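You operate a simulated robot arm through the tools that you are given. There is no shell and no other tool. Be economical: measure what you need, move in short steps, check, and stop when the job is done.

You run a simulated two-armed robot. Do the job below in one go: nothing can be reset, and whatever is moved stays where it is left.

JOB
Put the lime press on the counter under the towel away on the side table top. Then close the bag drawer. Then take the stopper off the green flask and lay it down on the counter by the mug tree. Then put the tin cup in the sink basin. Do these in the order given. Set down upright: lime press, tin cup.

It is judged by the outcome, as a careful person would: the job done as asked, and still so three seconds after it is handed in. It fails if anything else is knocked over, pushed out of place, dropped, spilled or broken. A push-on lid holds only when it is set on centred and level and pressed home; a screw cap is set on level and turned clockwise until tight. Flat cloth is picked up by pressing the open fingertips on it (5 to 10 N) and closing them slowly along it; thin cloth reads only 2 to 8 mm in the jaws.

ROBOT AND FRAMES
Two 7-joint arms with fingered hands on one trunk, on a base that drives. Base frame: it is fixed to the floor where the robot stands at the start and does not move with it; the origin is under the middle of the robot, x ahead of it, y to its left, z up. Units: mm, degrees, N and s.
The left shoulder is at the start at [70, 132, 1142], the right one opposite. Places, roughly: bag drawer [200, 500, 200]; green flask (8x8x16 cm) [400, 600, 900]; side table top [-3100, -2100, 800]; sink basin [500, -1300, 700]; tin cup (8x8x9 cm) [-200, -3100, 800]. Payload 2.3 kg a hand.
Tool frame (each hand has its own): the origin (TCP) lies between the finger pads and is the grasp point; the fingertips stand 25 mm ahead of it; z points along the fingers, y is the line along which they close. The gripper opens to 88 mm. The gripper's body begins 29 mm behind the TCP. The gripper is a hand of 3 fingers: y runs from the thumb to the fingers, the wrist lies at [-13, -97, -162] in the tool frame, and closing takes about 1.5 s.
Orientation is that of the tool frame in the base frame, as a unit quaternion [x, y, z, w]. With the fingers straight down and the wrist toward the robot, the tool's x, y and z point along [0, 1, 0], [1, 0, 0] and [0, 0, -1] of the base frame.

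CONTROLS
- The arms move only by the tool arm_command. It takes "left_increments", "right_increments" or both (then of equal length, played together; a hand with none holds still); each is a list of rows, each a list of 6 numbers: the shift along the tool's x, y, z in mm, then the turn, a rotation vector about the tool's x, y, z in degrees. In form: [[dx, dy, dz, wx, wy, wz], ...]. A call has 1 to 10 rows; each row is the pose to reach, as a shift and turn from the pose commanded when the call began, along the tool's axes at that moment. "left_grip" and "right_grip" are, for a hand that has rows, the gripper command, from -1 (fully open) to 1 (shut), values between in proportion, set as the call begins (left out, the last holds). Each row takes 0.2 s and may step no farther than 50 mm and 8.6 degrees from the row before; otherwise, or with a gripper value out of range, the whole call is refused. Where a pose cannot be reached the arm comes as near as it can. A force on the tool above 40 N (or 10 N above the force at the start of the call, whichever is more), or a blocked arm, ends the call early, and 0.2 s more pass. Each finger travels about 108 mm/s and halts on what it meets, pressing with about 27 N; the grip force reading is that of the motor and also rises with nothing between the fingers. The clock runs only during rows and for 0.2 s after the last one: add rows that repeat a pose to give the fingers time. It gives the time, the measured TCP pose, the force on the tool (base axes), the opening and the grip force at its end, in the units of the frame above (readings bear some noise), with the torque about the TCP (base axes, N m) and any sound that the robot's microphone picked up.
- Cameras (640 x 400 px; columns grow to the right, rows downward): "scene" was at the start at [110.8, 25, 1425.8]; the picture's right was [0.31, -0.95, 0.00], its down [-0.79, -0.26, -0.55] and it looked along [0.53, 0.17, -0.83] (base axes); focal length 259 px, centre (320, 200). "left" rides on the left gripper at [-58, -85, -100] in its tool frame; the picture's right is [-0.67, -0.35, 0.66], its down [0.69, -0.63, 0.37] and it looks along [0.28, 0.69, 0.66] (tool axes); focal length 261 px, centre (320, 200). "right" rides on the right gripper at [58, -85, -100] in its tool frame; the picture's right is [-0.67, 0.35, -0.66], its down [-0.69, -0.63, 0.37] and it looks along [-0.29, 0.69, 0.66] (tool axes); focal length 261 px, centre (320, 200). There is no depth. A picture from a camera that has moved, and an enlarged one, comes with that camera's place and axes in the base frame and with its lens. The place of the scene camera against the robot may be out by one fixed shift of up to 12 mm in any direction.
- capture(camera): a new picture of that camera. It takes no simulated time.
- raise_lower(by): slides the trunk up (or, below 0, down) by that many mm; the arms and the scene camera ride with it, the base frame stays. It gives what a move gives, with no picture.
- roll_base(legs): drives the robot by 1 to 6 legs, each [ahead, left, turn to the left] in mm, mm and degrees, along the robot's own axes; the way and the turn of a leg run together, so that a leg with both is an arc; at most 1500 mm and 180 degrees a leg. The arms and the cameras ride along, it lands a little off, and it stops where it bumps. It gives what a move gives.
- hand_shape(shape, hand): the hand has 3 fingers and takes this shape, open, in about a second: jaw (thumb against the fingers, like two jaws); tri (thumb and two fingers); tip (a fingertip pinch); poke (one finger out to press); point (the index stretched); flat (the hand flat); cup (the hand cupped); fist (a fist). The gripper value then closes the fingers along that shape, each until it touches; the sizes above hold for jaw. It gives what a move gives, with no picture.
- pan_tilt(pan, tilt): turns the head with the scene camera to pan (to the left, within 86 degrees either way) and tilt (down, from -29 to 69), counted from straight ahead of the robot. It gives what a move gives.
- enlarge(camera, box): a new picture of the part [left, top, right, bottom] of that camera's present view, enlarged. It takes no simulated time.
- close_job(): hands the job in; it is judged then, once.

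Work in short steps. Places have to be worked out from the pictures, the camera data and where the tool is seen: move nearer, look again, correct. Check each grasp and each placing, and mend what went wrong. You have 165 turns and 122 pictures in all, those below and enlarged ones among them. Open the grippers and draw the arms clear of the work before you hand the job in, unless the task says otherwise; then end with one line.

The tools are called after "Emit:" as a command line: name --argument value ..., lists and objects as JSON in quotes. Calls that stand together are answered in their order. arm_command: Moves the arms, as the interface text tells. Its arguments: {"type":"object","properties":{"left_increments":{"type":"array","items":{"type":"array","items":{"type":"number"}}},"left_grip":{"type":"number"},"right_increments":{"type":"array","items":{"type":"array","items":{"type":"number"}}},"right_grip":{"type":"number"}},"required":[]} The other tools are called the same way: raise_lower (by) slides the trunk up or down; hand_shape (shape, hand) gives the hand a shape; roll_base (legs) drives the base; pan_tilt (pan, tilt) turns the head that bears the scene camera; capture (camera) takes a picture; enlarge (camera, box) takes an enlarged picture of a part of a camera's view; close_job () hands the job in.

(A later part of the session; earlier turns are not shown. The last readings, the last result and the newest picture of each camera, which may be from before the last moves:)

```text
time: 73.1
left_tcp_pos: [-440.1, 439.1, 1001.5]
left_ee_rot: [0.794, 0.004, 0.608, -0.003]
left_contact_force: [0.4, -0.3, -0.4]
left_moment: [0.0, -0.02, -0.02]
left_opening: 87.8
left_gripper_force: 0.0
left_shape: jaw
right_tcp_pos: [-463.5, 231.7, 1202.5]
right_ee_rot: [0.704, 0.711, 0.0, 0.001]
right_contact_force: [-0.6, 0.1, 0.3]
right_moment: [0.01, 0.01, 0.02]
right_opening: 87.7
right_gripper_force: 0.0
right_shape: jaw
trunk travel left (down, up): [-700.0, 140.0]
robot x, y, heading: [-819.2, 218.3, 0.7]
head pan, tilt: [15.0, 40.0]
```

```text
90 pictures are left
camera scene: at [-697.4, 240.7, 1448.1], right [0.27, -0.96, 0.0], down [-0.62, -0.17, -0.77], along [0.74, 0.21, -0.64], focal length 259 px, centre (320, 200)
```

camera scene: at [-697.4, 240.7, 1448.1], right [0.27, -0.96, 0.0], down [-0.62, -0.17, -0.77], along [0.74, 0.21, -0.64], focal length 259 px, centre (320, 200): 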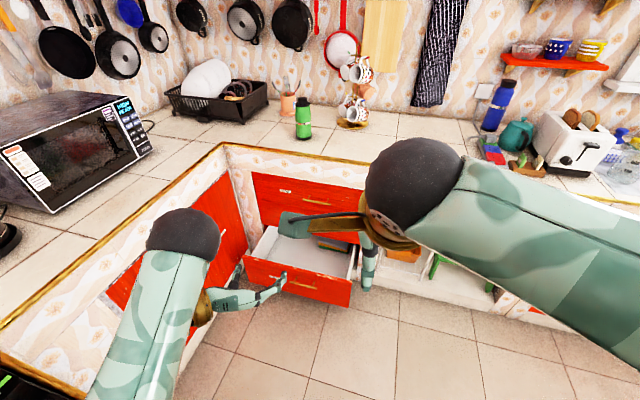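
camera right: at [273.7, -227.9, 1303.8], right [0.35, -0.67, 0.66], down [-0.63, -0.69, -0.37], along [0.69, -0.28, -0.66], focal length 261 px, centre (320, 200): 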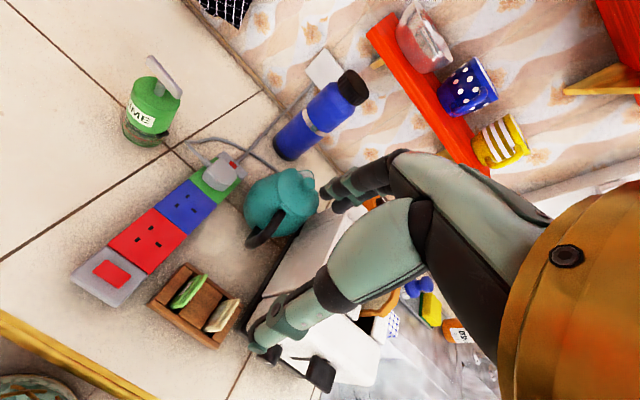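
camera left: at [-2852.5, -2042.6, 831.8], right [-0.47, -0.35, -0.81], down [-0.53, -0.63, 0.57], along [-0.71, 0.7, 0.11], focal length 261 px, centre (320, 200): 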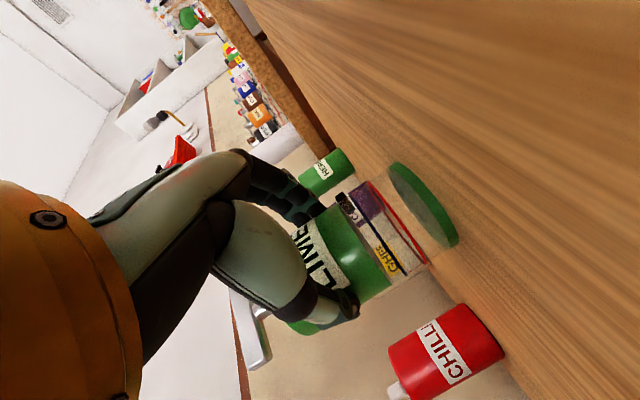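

A lower drawer stands open; I enlarge to confirm its label.

Emit:
enlarge --camera "scene" --box '[220, 160, 380, 310]'

```text
2.67 times, centred on (300, 235) of scene
camera zoom: at [-697.4, 240.7, 1448.1], right [0.27, -0.96, 0.0], down [-0.62, -0.17, -0.77], along [0.74, 0.21, -0.64], focal length 690 px, centre (373, 107)
```

zoom: 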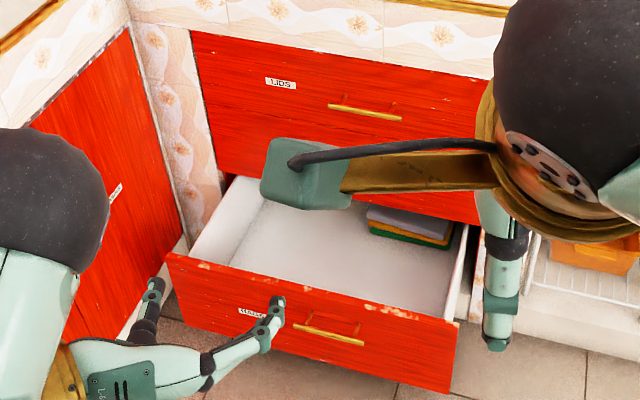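

Lower drawer (front face near x ≈ 10, y 296–858, z 120–360) is the open one. I close the left hand to a fist and lower the trunk, here in free space.

Emit:
hand_shape --shape "fist" --hand "left"

Emit:
raise_lower --by -600

Emit:
capture --camera "scene"

Emit:
capture --camera "left"

```text
time: 74.0
left_tcp_pos: [-439.9, 439.3, 1002.0]
left_ee_rot: [0.794, 0.004, 0.607, -0.003]
left_contact_force: [0.5, -0.3, 1.0]
left_moment: [-0.03, 0.0, 0.02]
left_opening: 0.3
left_gripper_force: 0.0
left_shape: fist
right_tcp_pos: [-464.5, 230.6, 1203.8]
right_ee_rot: [0.703, 0.711, -0.001, 0.0]
right_contact_force: [0.7, -0.1, 0.6]
right_moment: [-0.01, 0.01, -0.03]
right_opening: 87.7
right_gripper_force: 0.0
right_shape: jaw
trunk travel left (down, up): [-700.0, 140.0]
robot x, y, heading: [-826.6, 216.0, 0.7]
head pan, tilt: [15.0, 40.0]
```

```text
refused: -600 is not a number from -400 to 400
```

```text
88 pictures are left
camera scene: at [-697.3, 240.6, 1448.2], right [0.27, -0.96, 0.0], down [-0.62, -0.17, -0.77], along [0.74, 0.21, -0.64], focal length 259 px, centre (320, 200)
```

scene: 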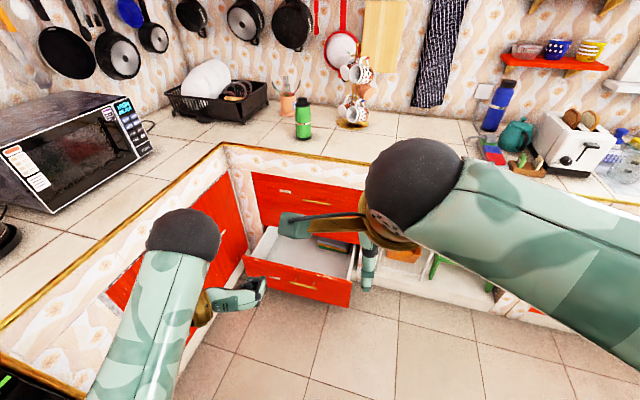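

```text
87 pictures are left
camera left: at [-552.1, 522.7, 972.0], right [0.46, 0.35, -0.82], down [0.53, 0.63, 0.57], along [0.72, -0.69, 0.1], focal length 261 px, centre (320, 200)
```

left: 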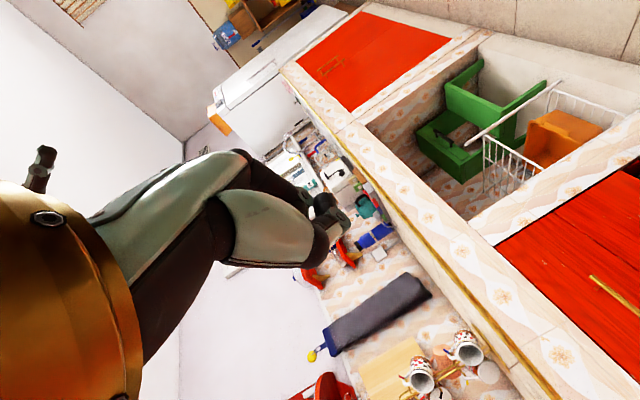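

Lower in two steps, then drive to put the fist in front of the drawer.

Emit:
raise_lower --by -400

Emit:
raise_lower --by -200

Emit:
roll_base --legs '[[270, 120, 0]]'

Emit:
capture --camera "scene"

```text
time: 77.8
left_tcp_pos: [-439.3, 440.3, 602.2]
left_ee_rot: [0.794, 0.004, 0.608, -0.003]
left_contact_force: [0.1, 0.7, 0.8]
left_moment: [-0.01, 0.03, -0.02]
left_opening: 0.0
left_gripper_force: 0.1
left_shape: fist
right_tcp_pos: [-464.1, 231.4, 801.9]
right_ee_rot: [0.703, 0.711, 0.0, 0.0]
right_contact_force: [0.3, -0.3, 0.5]
right_moment: [0.0, 0.0, -0.02]
right_opening: 87.7
right_gripper_force: 0.0
right_shape: jaw
trunk travel left (down, up): [-300.0, 540.0]
robot x, y, heading: [-825.3, 218.7, 0.6]
head pan, tilt: [15.0, 40.0]
```

```text
time: 80.0
left_tcp_pos: [-440.8, 440.8, 402.3]
left_ee_rot: [0.794, 0.003, 0.608, -0.002]
left_contact_force: [0.3, 0.3, -0.1]
left_moment: [0.03, -0.01, -0.01]
left_opening: 0.0
left_gripper_force: 0.2
left_shape: fist
right_tcp_pos: [-464.5, 231.4, 602.8]
right_ee_rot: [0.704, 0.71, 0.001, 0.0]
right_contact_force: [-0.7, 0.1, 0.4]
right_moment: [0.0, -0.03, 0.01]
right_opening: 87.6
right_gripper_force: 0.1
right_shape: jaw
trunk travel left (down, up): [-100.0, 740.0]
robot x, y, heading: [-826.4, 213.7, 0.3]
head pan, tilt: [15.0, 40.0]
```

```text
time: 82.0
left_tcp_pos: [-168.4, 559.7, 402.2]
left_ee_rot: [0.794, 0.002, 0.608, -0.001]
left_contact_force: [-0.7, 0.1, -0.2]
left_moment: [-0.01, -0.02, -0.04]
left_opening: 0.0
left_gripper_force: 0.1
left_shape: fist
right_tcp_pos: [-194.4, 350.9, 602.8]
right_ee_rot: [0.704, 0.71, 0.0, 0.0]
right_contact_force: [-0.7, -0.9, 0.7]
right_moment: [0.02, 0.01, -0.04]
right_opening: 87.9
right_gripper_force: 0.1
right_shape: jaw
trunk travel left (down, up): [-100.0, 740.0]
robot x, y, heading: [-552.1, 334.4, 0.4]
head pan, tilt: [15.0, 40.0]
```

```text
86 pictures are left
camera scene: at [-426.5, 361.3, 848.2], right [0.27, -0.96, 0.0], down [-0.62, -0.17, -0.77], along [0.74, 0.2, -0.64], focal length 259 px, centre (320, 200)
```

scene: 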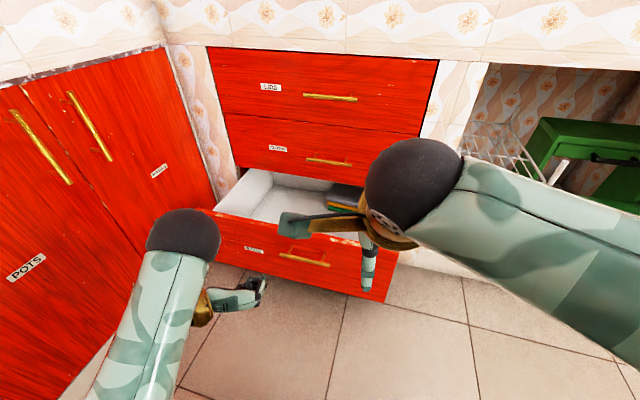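

The lowest drawer is open; I check its label, and raise the fist target to just above the handle (z ≈ 335).

Emit:
enlarge --camera "scene" --box '[200, 130, 360, 300]'

Emit:
arm_command --left_increments '[[-32, 12, 9, 0, 0, 0], [-63, 25, 17, 0, 0, 0]]'

Emit:
capture --camera "left"

```text
2.35 times, centred on (280, 215) of scene
camera zoom: at [-426.5, 361.3, 848.2], right [0.27, -0.96, 0.0], down [-0.62, -0.17, -0.77], along [0.74, 0.2, -0.64], focal length 609 px, centre (414, 165)
```

zoom: 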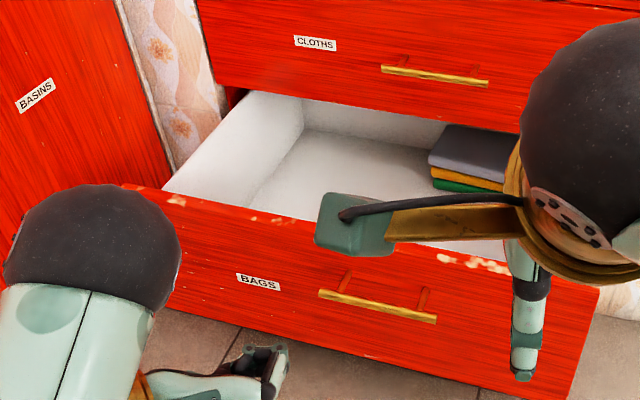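

```text
time: 82.7
left_tcp_pos: [-168.9, 533.6, 335.8]
left_ee_rot: [0.794, 0.001, 0.608, -0.001]
left_contact_force: [-0.2, 0.6, -0.5]
left_moment: [-0.01, 0.04, -0.01]
left_opening: 0.0
left_gripper_force: 0.0
left_shape: fist
right_tcp_pos: [-194.1, 351.7, 601.9]
right_ee_rot: [0.704, 0.71, 0.0, 0.0]
right_contact_force: [-0.7, -0.4, -0.5]
right_moment: [-0.01, 0.01, 0.0]
right_opening: 87.8
right_gripper_force: 0.0
right_shape: jaw
trunk travel left (down, up): [-100.0, 740.0]
robot x, y, heading: [-551.2, 336.4, 0.7]
head pan, tilt: [15.0, 40.0]
```

```text
84 pictures are left
camera left: at [-280.8, 617.5, 306.6], right [0.46, 0.35, -0.82], down [0.53, 0.63, 0.57], along [0.72, -0.69, 0.1], focal length 261 px, centre (320, 200)
```

left: 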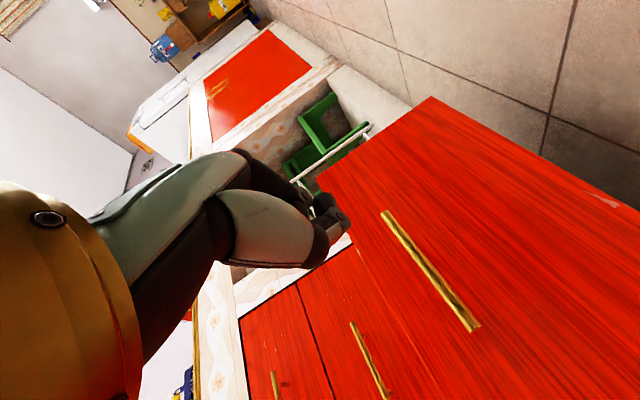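

It is the BAGS drawer. Its handle is near the top (z ≈ 283), so I push below it at z ≈ 215: lower the trunk 90 and the hand 30.

Emit:
raise_lower --by -90

Emit:
arm_command --left_increments '[[-29, 0, 8, 0, 0, 0], [-19, 0, 44, 0, 0, 0], [-10, 0, 80, 0, 0, 0]]'

Emit:
capture --camera "left"

```text
time: 83.9
left_tcp_pos: [-168.8, 534.9, 246.4]
left_ee_rot: [0.793, 0.002, 0.609, -0.002]
left_contact_force: [0.2, 0.2, -0.2]
left_moment: [0.0, 0.0, 0.0]
left_opening: 0.0
left_gripper_force: 0.0
left_shape: fist
right_tcp_pos: [-193.6, 351.9, 512.3]
right_ee_rot: [0.704, 0.71, 0.0, 0.0]
right_contact_force: [-0.5, 0.4, -1.1]
right_moment: [0.01, 0.0, 0.01]
right_opening: 87.9
right_gripper_force: 0.0
right_shape: jaw
trunk travel left (down, up): [-10.0, 830.0]
robot x, y, heading: [-549.2, 336.4, 0.5]
head pan, tilt: [15.0, 40.0]
```

```text
time: 84.7
left_tcp_pos: [-93.4, 535.2, 214.6]
left_ee_rot: [0.794, 0.003, 0.608, -0.002]
left_contact_force: [-0.1, 0.0, 0.7]
left_moment: [0.01, 0.0, 0.02]
left_opening: 0.0
left_gripper_force: 0.1
left_shape: fist
right_tcp_pos: [-194.4, 352.1, 513.7]
right_ee_rot: [0.704, 0.71, -0.001, 0.001]
right_contact_force: [-0.6, 0.0, -1.2]
right_moment: [-0.01, -0.01, -0.01]
right_opening: 87.6
right_gripper_force: 0.1
right_shape: jaw
trunk travel left (down, up): [-10.0, 830.0]
robot x, y, heading: [-551.9, 337.7, 0.4]
head pan, tilt: [15.0, 40.0]
```

```text
83 pictures are left
camera left: at [-206.3, 618.5, 184.5], right [0.46, 0.35, -0.82], down [0.53, 0.63, 0.57], along [0.72, -0.69, 0.1], focal length 261 px, centre (320, 200)
```

left: 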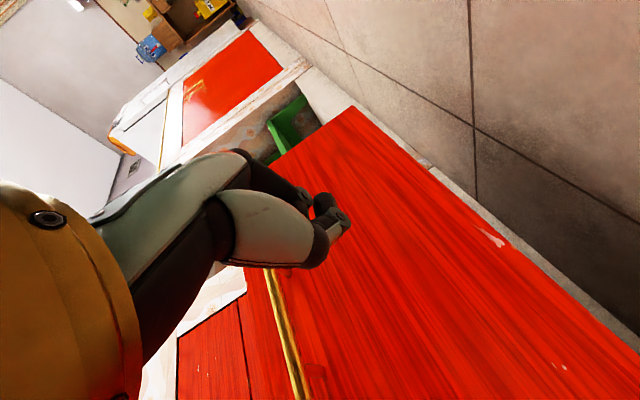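

Fist faces the panel below the handle. I push forward level.

Emit:
arm_command --left_increments '[[5.2, 0, 19.3, 0, 0, 0], [10.4, 0, 38.6, 0, 0, 0], [15.6, 0, 58, 0, 0, 0], [20.8, 0, 77.2, 0, 0, 0], [26, 0, 96.5, 0, 0, 0], [31, 0, 116, 0, 0, 0], [36, 0, 135, 0, 0, 0], [41.6, 0, 154.5, 0, 0, 0]]'

Emit:
capture --camera "scene"

```text
time: 86.5
left_tcp_pos: [58.8, 532.2, 218.9]
left_ee_rot: [0.795, 0.003, 0.607, -0.003]
left_contact_force: [-0.1, -0.4, 0.1]
left_moment: [-0.02, 0.02, -0.02]
left_opening: 0.1
left_gripper_force: 0.0
left_shape: fist
left hand out of reach, approached as far as the arm can: row 8
right_tcp_pos: [-194.8, 351.6, 513.6]
right_ee_rot: [0.704, 0.71, 0.0, 0.0]
right_contact_force: [0.3, -0.4, -0.6]
right_moment: [-0.04, -0.01, 0.02]
right_opening: 87.7
right_gripper_force: 0.1
right_shape: jaw
trunk travel left (down, up): [-10.0, 830.0]
robot x, y, heading: [-548.4, 338.4, 0.7]
head pan, tilt: [15.0, 40.0]
```

```text
82 pictures are left
camera scene: at [-426.6, 361.2, 758.2], right [0.27, -0.96, 0.0], down [-0.62, -0.17, -0.77], along [0.74, 0.2, -0.64], focal length 259 px, centre (320, 200)
```

scene: 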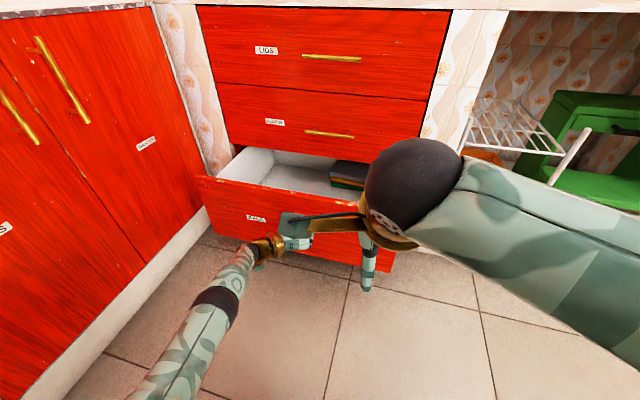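

The arm is at full stretch near the panel; I push on by driving the base forward in short legs.

Emit:
roll_base --legs '[[80, 0, 0]]'

Emit:
capture --camera "scene"

```text
time: 87.6
left_tcp_pos: [140.8, 531.6, 218.7]
left_ee_rot: [0.794, 0.002, 0.608, -0.002]
left_contact_force: [-0.6, 0.6, 0.8]
left_moment: [0.02, 0.0, 0.01]
left_opening: 0.1
left_gripper_force: 0.0
left_shape: fist
right_tcp_pos: [-113.3, 352.2, 512.9]
right_ee_rot: [0.704, 0.71, 0.0, 0.001]
right_contact_force: [-0.6, 0.9, -0.1]
right_moment: [0.0, -0.01, 0.02]
right_opening: 87.6
right_gripper_force: 0.1
right_shape: jaw
trunk travel left (down, up): [-10.0, 830.0]
robot x, y, heading: [-471.2, 337.0, -0.0]
head pan, tilt: [15.0, 40.0]
```

```text
81 pictures are left
camera scene: at [-344.6, 361.7, 758.2], right [0.27, -0.96, 0.0], down [-0.62, -0.17, -0.77], along [0.74, 0.2, -0.64], focal length 259 px, centre (320, 200)
```

scene: 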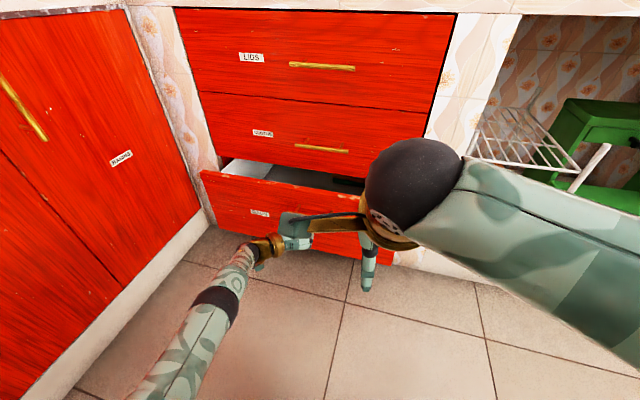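

Pushing works with little force. Another 80 mm.

Emit:
roll_base --legs '[[80, 0, 0]]'

Emit:
capture --camera "scene"

```text
time: 88.6
left_tcp_pos: [221.3, 532.2, 219.2]
left_ee_rot: [0.793, 0.001, 0.609, -0.002]
left_contact_force: [-0.3, -0.1, -0.2]
left_moment: [0.0, -0.01, 0.03]
left_opening: 0.0
left_gripper_force: 0.0
left_shape: fist
right_tcp_pos: [-31.9, 352.7, 513.0]
right_ee_rot: [0.704, 0.71, 0.0, 0.0]
right_contact_force: [0.0, -0.8, 0.0]
right_moment: [0.01, -0.01, -0.02]
right_opening: 87.6
right_gripper_force: 0.1
right_shape: jaw
trunk travel left (down, up): [-10.0, 830.0]
robot x, y, heading: [-387.8, 334.8, 0.4]
head pan, tilt: [15.0, 40.0]
```

```text
80 pictures are left
camera scene: at [-264.6, 362.1, 758.2], right [0.26, -0.96, 0.0], down [-0.62, -0.17, -0.77], along [0.74, 0.2, -0.64], focal length 259 px, centre (320, 200)
```

scene: 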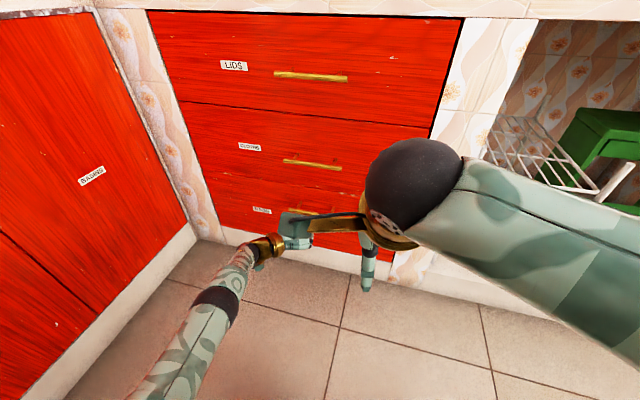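

It looks almost flush; I press a further 20 mm and inspect.

Emit:
roll_base --legs '[[20, 0, 0]]'

Emit:
enlarge --camera "scene" --box '[160, 90, 400, 290]'

```text
time: 89.4
left_tcp_pos: [242.2, 532.7, 218.8]
left_ee_rot: [0.794, 0.003, 0.607, -0.002]
left_contact_force: [-0.3, 0.4, -0.2]
left_moment: [0.0, -0.03, 0.0]
left_opening: 0.0
left_gripper_force: 0.1
left_shape: fist
right_tcp_pos: [-12.0, 352.5, 512.3]
right_ee_rot: [0.705, 0.709, 0.0, -0.001]
right_contact_force: [0.5, 0.0, 0.1]
right_moment: [-0.01, 0.01, 0.03]
right_opening: 87.8
right_gripper_force: 0.1
right_shape: jaw
trunk travel left (down, up): [-10.0, 830.0]
robot x, y, heading: [-367.7, 338.9, 0.4]
head pan, tilt: [15.0, 40.0]
```

```text
2.00 times, centred on (280, 190) of scene
camera zoom: at [-244.2, 362.2, 758.2], right [0.27, -0.96, 0.0], down [-0.62, -0.17, -0.77], along [0.74, 0.2, -0.64], focal length 517 px, centre (400, 220)
```

zoom: 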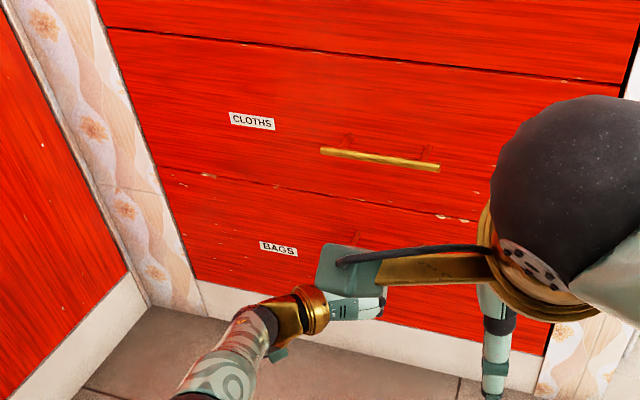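

Looks flush, but I felt no stop; I press a little further with force feedback.

Emit:
roll_base --legs '[[20, 0, 0]]'

Emit:
capture --camera "left"

```text
time: 90.2
left_tcp_pos: [262.2, 532.5, 218.6]
left_ee_rot: [0.794, 0.001, 0.608, -0.001]
left_contact_force: [0.1, -0.8, -0.2]
left_moment: [-0.01, -0.01, 0.01]
left_opening: 0.0
left_gripper_force: 0.0
left_shape: fist
right_tcp_pos: [7.8, 353.3, 512.1]
right_ee_rot: [0.705, 0.71, 0.0, 0.0]
right_contact_force: [0.2, 0.9, 0.5]
right_moment: [0.0, -0.02, 0.02]
right_opening: 87.9
right_gripper_force: 0.0
right_shape: jaw
trunk travel left (down, up): [-10.0, 830.0]
robot x, y, heading: [-348.3, 333.2, 0.3]
head pan, tilt: [15.0, 40.0]
```

```text
78 pictures are left
camera left: at [149.7, 615.9, 188.8], right [0.46, 0.35, -0.82], down [0.53, 0.63, 0.57], along [0.72, -0.69, 0.1], focal length 261 px, centre (320, 200)
```

left: 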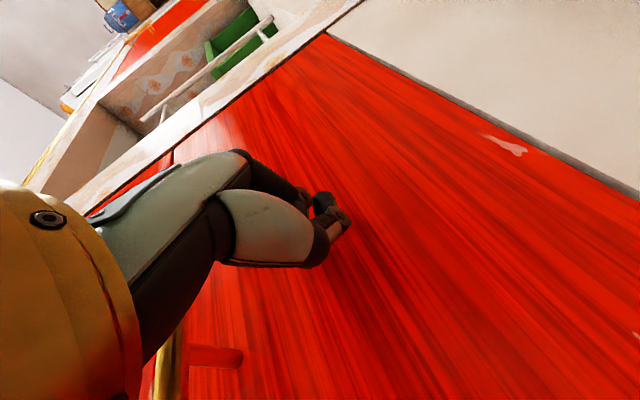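

Emit:
roll_base --legs '[[12, 0, 0]]'

Emit:
enlarge --camera "scene" --box '[160, 90, 400, 290]'

```text
time: 91.0
left_tcp_pos: [272.4, 533.8, 218.1]
left_ee_rot: [0.794, 0.001, 0.608, -0.002]
left_contact_force: [-39.3, -0.4, -0.7]
left_moment: [0.1, -0.1, -0.65]
left_opening: 80.5
left_gripper_force: 0.0
left_shape: fist
right_tcp_pos: [19.7, 352.9, 513.4]
right_ee_rot: [0.704, 0.71, 0.001, 0.0]
right_contact_force: [0.3, -0.7, -0.5]
right_moment: [0.0, -0.03, 0.01]
right_opening: 87.9
right_gripper_force: 0.0
right_shape: jaw
trunk travel left (down, up): [-10.0, 830.0]
robot x, y, heading: [-338.8, 337.7, 0.4]
head pan, tilt: [15.0, 40.0]
```

```text
2.00 times, centred on (280, 190) of scene
camera zoom: at [-213.9, 362.6, 758.4], right [0.27, -0.96, 0.0], down [-0.62, -0.17, -0.77], along [0.74, 0.2, -0.64], focal length 517 px, centre (400, 220)
```

zoom: 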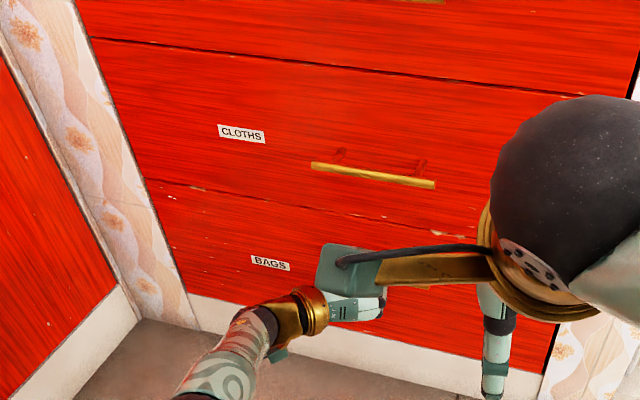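

The stop is felt (39 N), drawer flush. I back away, raise the trunk again and restore the hand.

Emit:
roll_base --legs '[[-450, -100, 0]]'

Emit:
raise_lower --by 400

Emit:
raise_lower --by 290

Emit:
hand_shape --shape "jaw" --hand "left"

Emit:
capture --camera "scene"

```text
time: 93.8
left_tcp_pos: [-187.0, 429.5, 218.2]
left_ee_rot: [0.795, 0.002, 0.607, -0.002]
left_contact_force: [-0.4, -0.1, 0.1]
left_moment: [0.01, 0.04, -0.02]
left_opening: 0.0
left_gripper_force: 0.1
left_shape: fist
right_tcp_pos: [-438.0, 251.4, 514.1]
right_ee_rot: [0.703, 0.711, 0.002, 0.0]
right_contact_force: [0.5, -0.8, -0.3]
right_moment: [-0.02, 0.02, 0.0]
right_opening: 87.7
right_gripper_force: 0.1
right_shape: jaw
trunk travel left (down, up): [-10.0, 830.0]
robot x, y, heading: [-796.0, 234.8, 0.6]
head pan, tilt: [15.0, 40.0]
```

```text
time: 97.6
left_tcp_pos: [-187.7, 431.8, 617.2]
left_ee_rot: [0.795, 0.004, 0.606, -0.003]
left_contact_force: [0.1, 0.1, 0.6]
left_moment: [-0.02, 0.01, -0.01]
left_opening: 0.0
left_gripper_force: 0.1
left_shape: fist
right_tcp_pos: [-438.3, 250.1, 913.4]
right_ee_rot: [0.703, 0.712, 0.001, -0.001]
right_contact_force: [0.6, 0.8, -0.2]
right_moment: [-0.01, 0.02, 0.0]
right_opening: 87.7
right_gripper_force: 0.2
right_shape: jaw
trunk travel left (down, up): [-410.0, 430.0]
robot x, y, heading: [-795.7, 236.5, 1.1]
head pan, tilt: [15.0, 40.0]
```

```text
time: 100.5
left_tcp_pos: [-187.9, 431.4, 907.3]
left_ee_rot: [0.795, 0.004, 0.607, -0.004]
left_contact_force: [0.5, 0.0, 0.1]
left_moment: [-0.01, -0.03, -0.03]
left_opening: 0.1
left_gripper_force: 0.0
left_shape: fist
right_tcp_pos: [-438.3, 249.8, 1202.7]
right_ee_rot: [0.702, 0.712, 0.001, -0.001]
right_contact_force: [0.4, 0.8, 0.5]
right_moment: [-0.01, 0.0, 0.04]
right_opening: 87.7
right_gripper_force: 0.1
right_shape: jaw
trunk travel left (down, up): [-700.0, 140.0]
robot x, y, heading: [-794.9, 231.9, 0.6]
head pan, tilt: [15.0, 40.0]
```

```text
time: 101.4
left_tcp_pos: [-187.6, 431.1, 907.4]
left_ee_rot: [0.795, 0.004, 0.607, -0.003]
left_contact_force: [0.7, -0.5, -0.9]
left_moment: [-0.02, 0.0, 0.02]
left_opening: 87.5
left_gripper_force: 0.0
left_shape: jaw
right_tcp_pos: [-438.7, 250.0, 1203.1]
right_ee_rot: [0.703, 0.712, 0.001, 0.001]
right_contact_force: [1.0, -0.5, 0.0]
right_moment: [0.0, 0.01, -0.02]
right_opening: 87.9
right_gripper_force: 0.0
right_shape: jaw
trunk travel left (down, up): [-700.0, 140.0]
robot x, y, heading: [-796.6, 231.1, 0.9]
head pan, tilt: [15.0, 40.0]
```

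```text
76 pictures are left
camera scene: at [-670.9, 259.1, 1448.2], right [0.27, -0.96, 0.0], down [-0.62, -0.17, -0.77], along [0.74, 0.21, -0.64], focal length 259 px, centre (320, 200)
```

scene: 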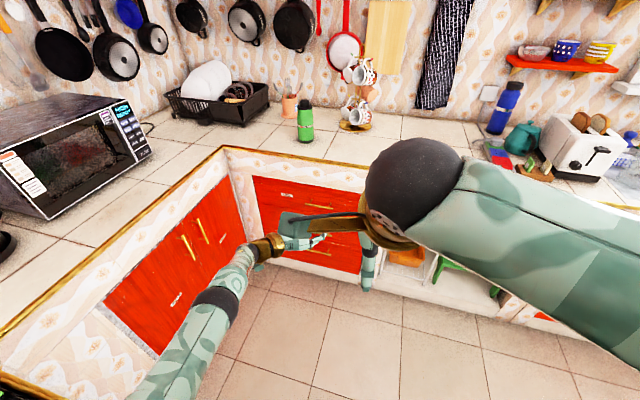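

Drawer closed. I enlarge the flask and the mug tree.

Emit:
enlarge --camera "scene" --box '[250, 50, 410, 150]'

```text
4.00 times, centred on (330, 100) of scene
camera zoom: at [-670.9, 259.1, 1448.2], right [0.27, -0.96, 0.0], down [-0.62, -0.17, -0.77], along [0.74, 0.21, -0.64], focal length 1035 px, centre (280, 600)
```

zoom: 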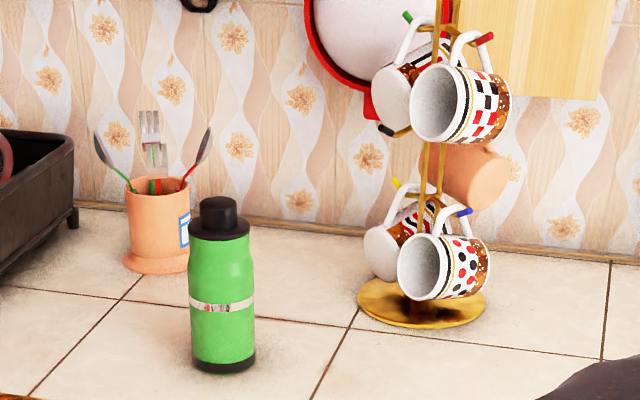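

Flask with a black knob stopper at about (393, 630); mug tree at about (654, 439). I'll hold the flask body with the left hand and pull the stopper with the right. First, retract the left and roll the right hand by -90° here in free space.

Emit:
arm_command --left_increments '[[-1, 0, -27, 0, 0, 0], [-2, 0, -54, 0, 0, 0], [-3, 0, -80, 0, 0, 0], [-4, 0, -107, 0, 0, 0], [-5, 0, -134, 0, 0, 0], [-6, 0, -160, 0, 0, 0], [-7, 0, -187, 0, 0, 0], [-8, 0, -214, 0, 0, 0], [-9, 0, -240, 0, 0, 0], [-10, 0, -267, 0, 0, 0]]' --right_increments '[[0, 0, 0, 0, 0, -8.5], [0, 0, 0, 0, 0, -17], [0, 0, 0, 0, 0, -25.5], [0, 0, 0, 0, 0, -34], [0, 0, 0, 0, 0, -42.5], [0, 0, 0, 0, 0, -51], [0, 0, 0, 0, 0, -59.5], [0, 0, 0, 0, 0, -68], [0, 0, 0, 0, 0, -76.5], [0, 0, 0, 0, 0, -85]]'

Emit:
roll_base --legs '[[600, 300, 0]]'

Emit:
pan_tilt --pan 10 --tilt 45

Emit:
capture --camera "scene"

```text
time: 103.6
left_tcp_pos: [-447.3, 428.4, 969.7]
left_ee_rot: [0.795, 0.003, 0.607, -0.003]
left_contact_force: [-0.1, -0.2, 0.1]
left_moment: [0.02, -0.01, -0.03]
left_opening: 87.8
left_gripper_force: 0.0
left_shape: jaw
right_tcp_pos: [-438.5, 250.8, 1202.7]
right_ee_rot: [0.037, 0.999, 0.0, 0.0]
right_contact_force: [0.3, -0.2, 0.0]
right_moment: [0.03, 0.01, 0.02]
right_opening: 87.3
right_gripper_force: 0.1
right_shape: jaw
trunk travel left (down, up): [-700.0, 140.0]
robot x, y, heading: [-797.1, 234.2, 0.8]
head pan, tilt: [15.0, 40.0]
```

```text
time: 107.3
left_tcp_pos: [150.9, 722.8, 970.3]
left_ee_rot: [0.794, -0.002, 0.608, 0.001]
left_contact_force: [0.6, 0.4, 0.5]
left_moment: [0.0, 0.01, 0.02]
left_opening: 87.6
left_gripper_force: 0.0
left_shape: jaw
right_tcp_pos: [156.3, 545.2, 1203.1]
right_ee_rot: [0.042, 0.999, 0.001, 0.0]
right_contact_force: [-0.2, 0.1, -0.1]
right_moment: [0.01, -0.01, -0.01]
right_opening: 87.6
right_gripper_force: 0.0
right_shape: jaw
trunk travel left (down, up): [-700.0, 140.0]
robot x, y, heading: [-199.1, 531.3, 0.2]
head pan, tilt: [15.0, 40.0]
```

```text
time: 108.0
left_tcp_pos: [152.3, 723.1, 969.0]
left_ee_rot: [0.794, -0.001, 0.607, 0.001]
left_contact_force: [-0.8, -0.3, 0.2]
left_moment: [0.02, -0.02, -0.04]
left_opening: 87.5
left_gripper_force: 0.0
left_shape: jaw
right_tcp_pos: [157.9, 545.8, 1202.2]
right_ee_rot: [0.043, 0.999, 0.001, 0.0]
right_contact_force: [-0.1, 0.5, 0.0]
right_moment: [-0.01, 0.01, 0.02]
right_opening: 87.8
right_gripper_force: 0.0
right_shape: jaw
trunk travel left (down, up): [-700.0, 140.0]
robot x, y, heading: [-200.4, 528.9, -0.0]
head pan, tilt: [10.0, 45.0]
```

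```text
74 pictures are left
camera scene: at [-76.3, 548.2, 1441.0], right [0.18, -0.98, 0.0], down [-0.7, -0.12, -0.71], along [0.7, 0.12, -0.71], focal length 259 px, centre (320, 200)
```

scene: 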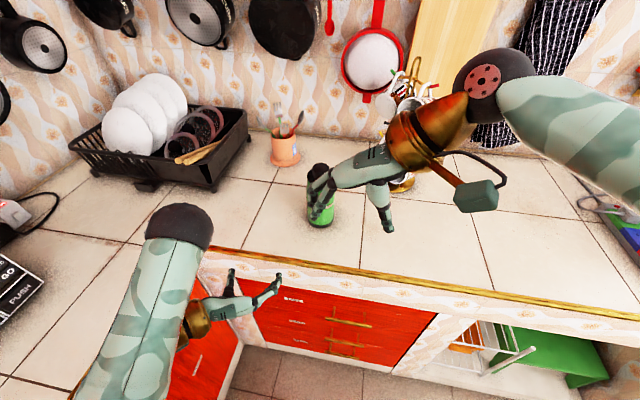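

The flask is at (398, 630) on a z = 870 counter. I drive 150 mm nearer and look with the left camera.

Emit:
roll_base --legs '[[150, 0, 0]]'

Emit:
arm_command --left_increments '[[-20, 35, 5, 0, 0, 0], [-30, 70, 10, 0, 0, 0], [-30, 90, 10, 0, 0, 0]]' --right_increments '[[0, -40, 0, 0, 0, 0], [0, -80, 0, 0, 0, 0], [0, -120, 0, 0, 0, 0]]'

Emit:
capture --camera "scene"

Emit:
capture --camera "left"

```text
time: 109.3
left_tcp_pos: [300.6, 722.6, 970.0]
left_ee_rot: [0.794, 0.0, 0.608, 0.0]
left_contact_force: [-0.2, 0.8, 0.7]
left_moment: [0.0, -0.01, 0.04]
left_opening: 87.8
left_gripper_force: 0.1
left_shape: jaw
right_tcp_pos: [304.9, 544.9, 1204.0]
right_ee_rot: [0.043, 0.999, 0.0, 0.001]
right_contact_force: [0.1, 1.0, -0.3]
right_moment: [-0.02, -0.03, 0.01]
right_opening: 87.6
right_gripper_force: 0.0
right_shape: jaw
trunk travel left (down, up): [-700.0, 140.0]
robot x, y, heading: [-49.7, 529.4, 0.0]
head pan, tilt: [10.0, 45.0]
```

```text
time: 110.2
left_tcp_pos: [303.5, 632.0, 937.7]
left_ee_rot: [0.794, -0.002, 0.608, -0.001]
left_contact_force: [0.0, 0.3, -0.5]
left_moment: [-0.04, -0.02, 0.02]
left_opening: 87.6
left_gripper_force: 0.0
left_shape: jaw
right_tcp_pos: [297.7, 423.5, 1204.0]
right_ee_rot: [0.042, 0.999, 0.002, 0.0]
right_contact_force: [0.1, 0.2, 0.4]
right_moment: [0.01, -0.01, -0.02]
right_opening: 87.7
right_gripper_force: 0.1
right_shape: jaw
trunk travel left (down, up): [-700.0, 140.0]
robot x, y, heading: [-47.3, 528.8, 0.1]
head pan, tilt: [10.0, 45.0]
```

```text
73 pictures are left
camera scene: at [73.5, 546.3, 1441.0], right [0.17, -0.98, 0.0], down [-0.7, -0.12, -0.71], along [0.7, 0.12, -0.71], focal length 259 px, centre (320, 200)
```

scene: 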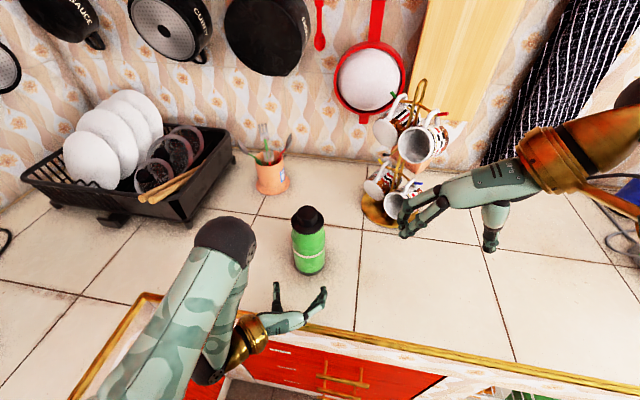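

```text
72 pictures are left
camera left: at [192.4, 715.5, 908.8], right [0.46, 0.35, -0.82], down [0.54, 0.63, 0.57], along [0.71, -0.7, 0.1], focal length 261 px, centre (320, 200)
```

left: 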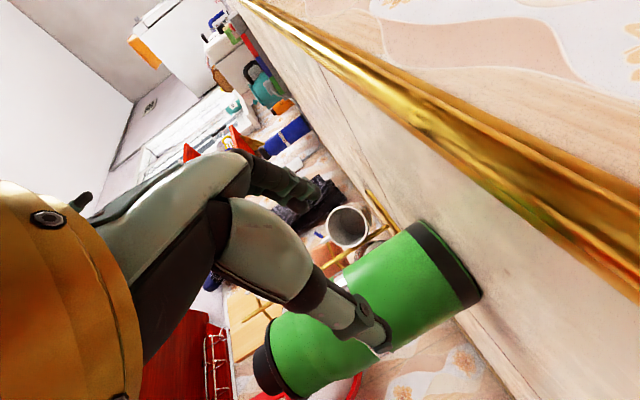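

Flask axis is around (400–415, 628). I advance the left hand 60 mm and check alignment.

Emit:
arm_command --left_increments '[[3, 2, 22, 0, 0, 0], [6, 3, 42, 0, 0, 0], [8, 3, 60, 0, 0, 0], [8, 3, 60, 0, 0, 0]]'

Emit:
enlarge --camera "scene" --box '[230, 180, 390, 300]'

Emit:
capture --camera "left"

```text
time: 111.2
left_tcp_pos: [364.9, 629.7, 929.8]
left_ee_rot: [0.795, -0.002, 0.606, -0.001]
left_contact_force: [-0.4, -0.1, -0.4]
left_moment: [-0.01, -0.01, -0.04]
left_opening: 87.7
left_gripper_force: 0.0
left_shape: jaw
right_tcp_pos: [297.5, 425.7, 1203.9]
right_ee_rot: [0.043, 0.999, 0.001, 0.0]
right_contact_force: [0.6, 0.5, -0.2]
right_moment: [0.01, 0.0, 0.02]
right_opening: 87.6
right_gripper_force: 0.1
right_shape: jaw
trunk travel left (down, up): [-700.0, 140.0]
robot x, y, heading: [-45.8, 533.8, 0.1]
head pan, tilt: [10.0, 45.0]
```

```text
3.33 times, centred on (310, 240) of scene
camera zoom: at [73.6, 548.2, 1440.9], right [0.18, -0.98, 0.0], down [-0.7, -0.12, -0.71], along [0.7, 0.12, -0.71], focal length 862 px, centre (353, 67)
```

zoom: 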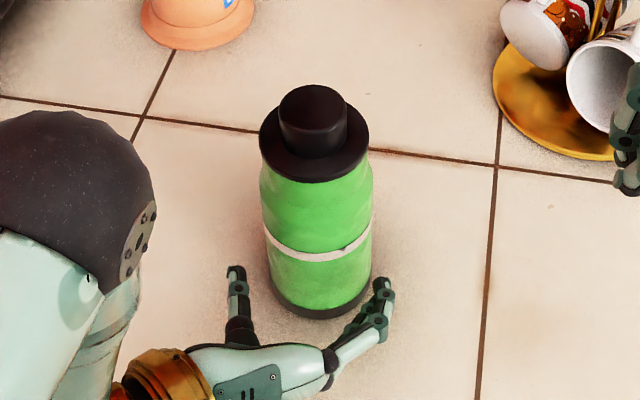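

```text
70 pictures are left
camera left: at [252.4, 715.0, 900.0], right [0.46, 0.35, -0.82], down [0.53, 0.63, 0.57], along [0.71, -0.7, 0.1], focal length 261 px, centre (320, 200)
```

left: 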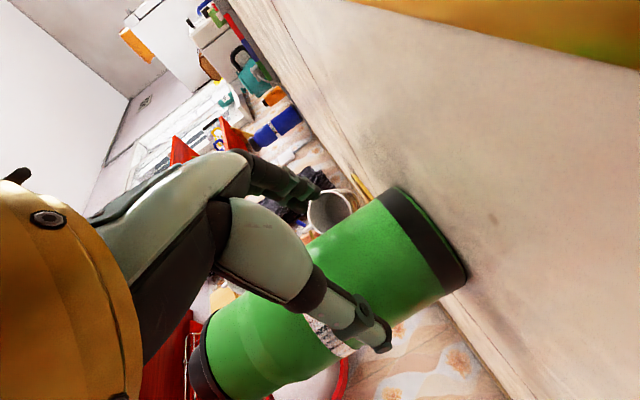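

Good lateral alignment. I advance 36 mm more.

Emit:
arm_command --left_increments '[[3, 0, 11, 0, 0, 0], [6, 0, 23, 0, 0, 0], [9.4, 0, 34.8, 0, 0, 0], [9.4, 0, 34.8, 0, 0, 0]]'

Emit:
enlarge --camera "scene" --box '[230, 180, 390, 300]'

```text
time: 112.2
left_tcp_pos: [399.6, 629.8, 929.0]
left_ee_rot: [0.795, -0.002, 0.606, 0.0]
left_contact_force: [0.0, -0.7, 0.3]
left_moment: [0.0, -0.02, 0.0]
left_opening: 87.9
left_gripper_force: 0.1
left_shape: jaw
right_tcp_pos: [297.5, 427.5, 1203.7]
right_ee_rot: [0.042, 0.999, 0.001, 0.001]
right_contact_force: [0.7, -0.2, -0.5]
right_moment: [0.01, -0.01, -0.01]
right_opening: 87.7
right_gripper_force: 0.0
right_shape: jaw
trunk travel left (down, up): [-700.0, 140.0]
robot x, y, heading: [-47.9, 533.7, 0.2]
head pan, tilt: [10.0, 45.0]
```

```text
3.33 times, centred on (310, 240) of scene
camera zoom: at [73.6, 548.2, 1440.9], right [0.18, -0.98, 0.0], down [-0.7, -0.12, -0.71], along [0.7, 0.12, -0.71], focal length 862 px, centre (353, 67)
```

zoom: 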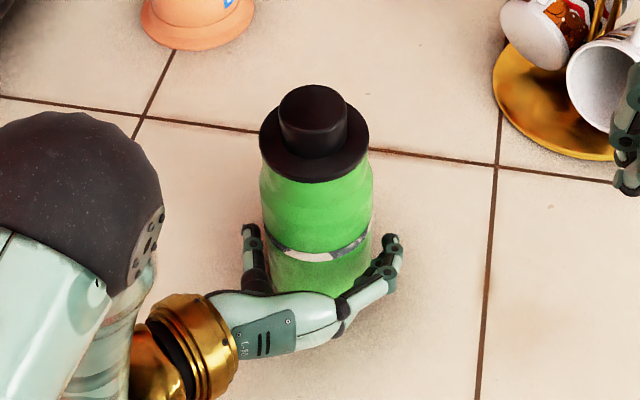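

No contact yet; 8 mm more and close on the flask body.

Emit:
arm_command --left_increments '[[1, 0, 4, 0, 0, 0], [2, 0, 8, 0, 0, 0], [2, 0, 8, 0, 0, 0]]'

Emit:
arm_command --left_increments '[[0, 0, 0, 0, 0, 0], [0, 0, 0, 0, 0, 0], [0, 0, 0, 0, 0, 0], [0, 0, 0, 0, 0, 0], [0, 0, 0, 0, 0, 0], [0, 0, 0, 0, 0, 0]]' --left_grip 1

Emit:
enlarge --camera "scene" --box '[230, 180, 390, 300]'

```text
time: 113.0
left_tcp_pos: [408.8, 630.3, 928.8]
left_ee_rot: [0.795, -0.001, 0.607, 0.001]
left_contact_force: [-0.3, -0.3, 0.4]
left_moment: [-0.01, 0.03, -0.02]
left_opening: 87.9
left_gripper_force: 0.0
left_shape: jaw
right_tcp_pos: [296.3, 427.2, 1203.1]
right_ee_rot: [0.043, 0.999, 0.001, -0.001]
right_contact_force: [0.2, -0.1, -0.1]
right_moment: [0.0, -0.01, -0.02]
right_opening: 87.7
right_gripper_force: 0.1
right_shape: jaw
trunk travel left (down, up): [-700.0, 140.0]
robot x, y, heading: [-52.5, 531.5, 0.2]
head pan, tilt: [10.0, 45.0]
```

```text
time: 114.3
left_tcp_pos: [407.3, 630.1, 929.0]
left_ee_rot: [0.795, -0.001, 0.607, 0.0]
left_contact_force: [-0.6, -0.9, 0.0]
left_moment: [-0.01, 0.02, 0.04]
left_opening: 73.2
left_gripper_force: 27.3
left_shape: jaw
right_tcp_pos: [297.2, 425.3, 1203.5]
right_ee_rot: [0.043, 0.999, 0.0, 0.0]
right_contact_force: [-0.2, 0.3, -0.1]
right_moment: [0.0, -0.01, -0.02]
right_opening: 87.7
right_gripper_force: 0.1
right_shape: jaw
trunk travel left (down, up): [-700.0, 140.0]
robot x, y, heading: [-52.0, 530.4, 0.1]
head pan, tilt: [10.0, 45.0]
```

```text
3.33 times, centred on (310, 240) of scene
camera zoom: at [73.8, 548.2, 1440.9], right [0.18, -0.98, 0.0], down [-0.7, -0.12, -0.71], along [0.7, 0.12, -0.71], focal length 862 px, centre (353, 67)
```

zoom: 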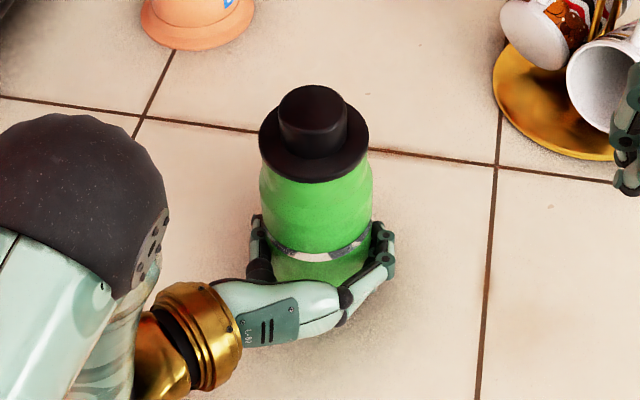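

Flask held (73 mm). Its axis is about (419, 630), knob roughly z 1030–1070. I bring the right hand above it at z 1120.

Emit:
arm_command --right_increments '[[-17, 36, 10, 0, 0, -1], [-35, 72, 20, 0, 0, -2], [-52, 108, 35, 0, 0, -3], [-70, 143, 50, 0, 0, -4], [-87, 179, 66, 0, 0, -5], [-104, 215, 83, 0, 0, -5], [-104, 215, 83, 0, 0, -5]]' --right_grip -1

Emit:
capture --camera "right"

Emit:
capture --camera "scene"

```text
time: 116.0
left_tcp_pos: [408.1, 630.8, 927.6]
left_ee_rot: [0.795, -0.001, 0.607, 0.0]
left_contact_force: [0.2, 1.1, 0.4]
left_moment: [0.0, 0.0, 0.03]
left_opening: 73.0
left_gripper_force: 27.0
left_shape: jaw
right_tcp_pos: [395.1, 612.0, 1109.2]
right_ee_rot: [-0.002, 1.0, 0.0, 0.0]
right_contact_force: [0.1, 0.1, -0.1]
right_moment: [-0.01, 0.02, 0.01]
right_opening: 87.6
right_gripper_force: 0.2
right_shape: jaw
right hand out of reach, approached as far as the arm can: row 5, 6, 7
trunk travel left (down, up): [-700.0, 140.0]
robot x, y, heading: [-50.6, 533.4, -0.1]
head pan, tilt: [10.0, 45.0]
```

```text
67 pictures are left
camera right: at [337.9, 526.7, 1210.4], right [0.67, 0.35, 0.66], down [0.69, -0.63, -0.37], along [0.28, 0.7, -0.66], focal length 261 px, centre (320, 200)
```

right: 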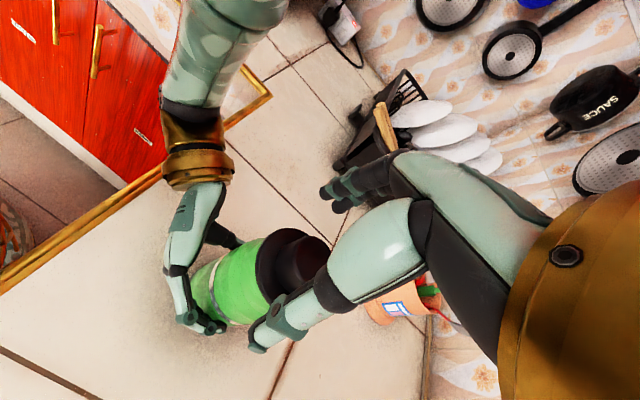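

```text
66 pictures are left
camera scene: at [74.1, 548.8, 1440.9], right [0.18, -0.98, 0.0], down [-0.7, -0.12, -0.71], along [0.7, 0.12, -0.71], focal length 259 px, centre (320, 200)
```

scene: 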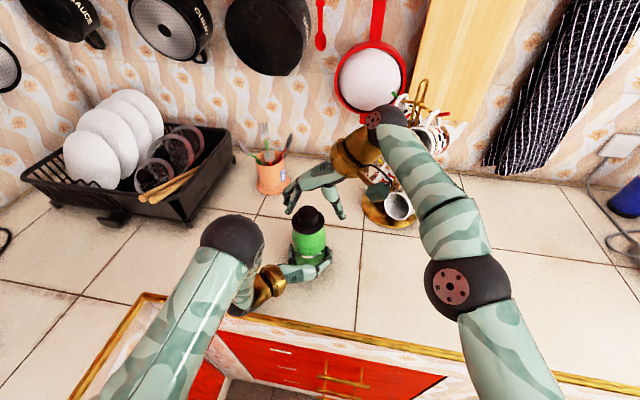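

The right arm is at its limit with this yaw; turning the hand 45° brings its wrist nearer. I do that, 20 mm higher.

Emit:
arm_command --right_increments '[[0, 0, -10, 0, 0, 8], [0, 0, -20, 0, 0, 16], [0, 0, -20, 0, 0, 24], [0, 0, -20, 0, 0, 32], [0, 0, -20, 0, 0, 40], [0, 0, -20, 0, 0, 45], [0, 0, -20, 0, 0, 45]]'

Emit:
capture --camera "right"

Emit:
capture --camera "scene"

```text
time: 117.5
left_tcp_pos: [408.3, 629.7, 929.2]
left_ee_rot: [0.795, -0.001, 0.607, 0.001]
left_contact_force: [-0.2, -0.5, -0.6]
left_moment: [-0.06, 0.01, 0.01]
left_opening: 72.7
left_gripper_force: 26.9
left_shape: jaw
right_tcp_pos: [393.3, 612.8, 1129.4]
right_ee_rot: [0.383, 0.924, 0.001, 0.0]
right_contact_force: [-0.5, 0.0, -0.4]
right_moment: [-0.02, 0.01, 0.01]
right_opening: 87.8
right_gripper_force: 0.0
right_shape: jaw
trunk travel left (down, up): [-700.0, 140.0]
robot x, y, heading: [-53.0, 528.6, 0.0]
head pan, tilt: [10.0, 45.0]
```

```text
65 pictures are left
camera right: at [292.1, 593.7, 1230.6], right [0.72, -0.23, 0.66], down [0.04, -0.93, -0.37], along [0.69, 0.29, -0.66], focal length 261 px, centre (320, 200)
```

right: 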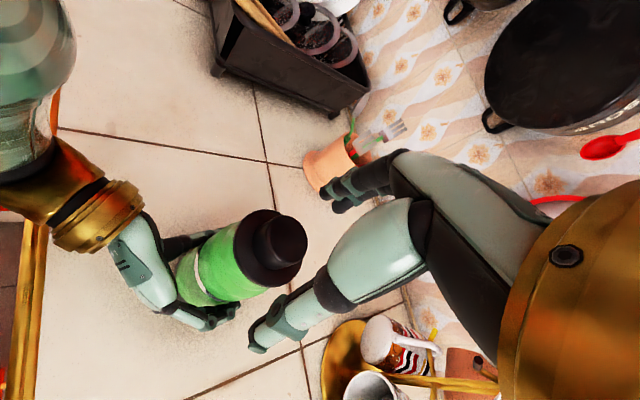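

```text
64 pictures are left
camera scene: at [73.8, 548.3, 1440.9], right [0.18, -0.98, 0.0], down [-0.7, -0.12, -0.71], along [0.7, 0.12, -0.71], focal length 259 px, centre (320, 200)
```

scene: 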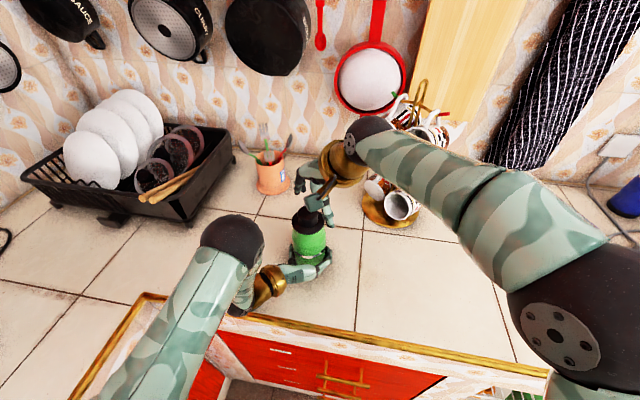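

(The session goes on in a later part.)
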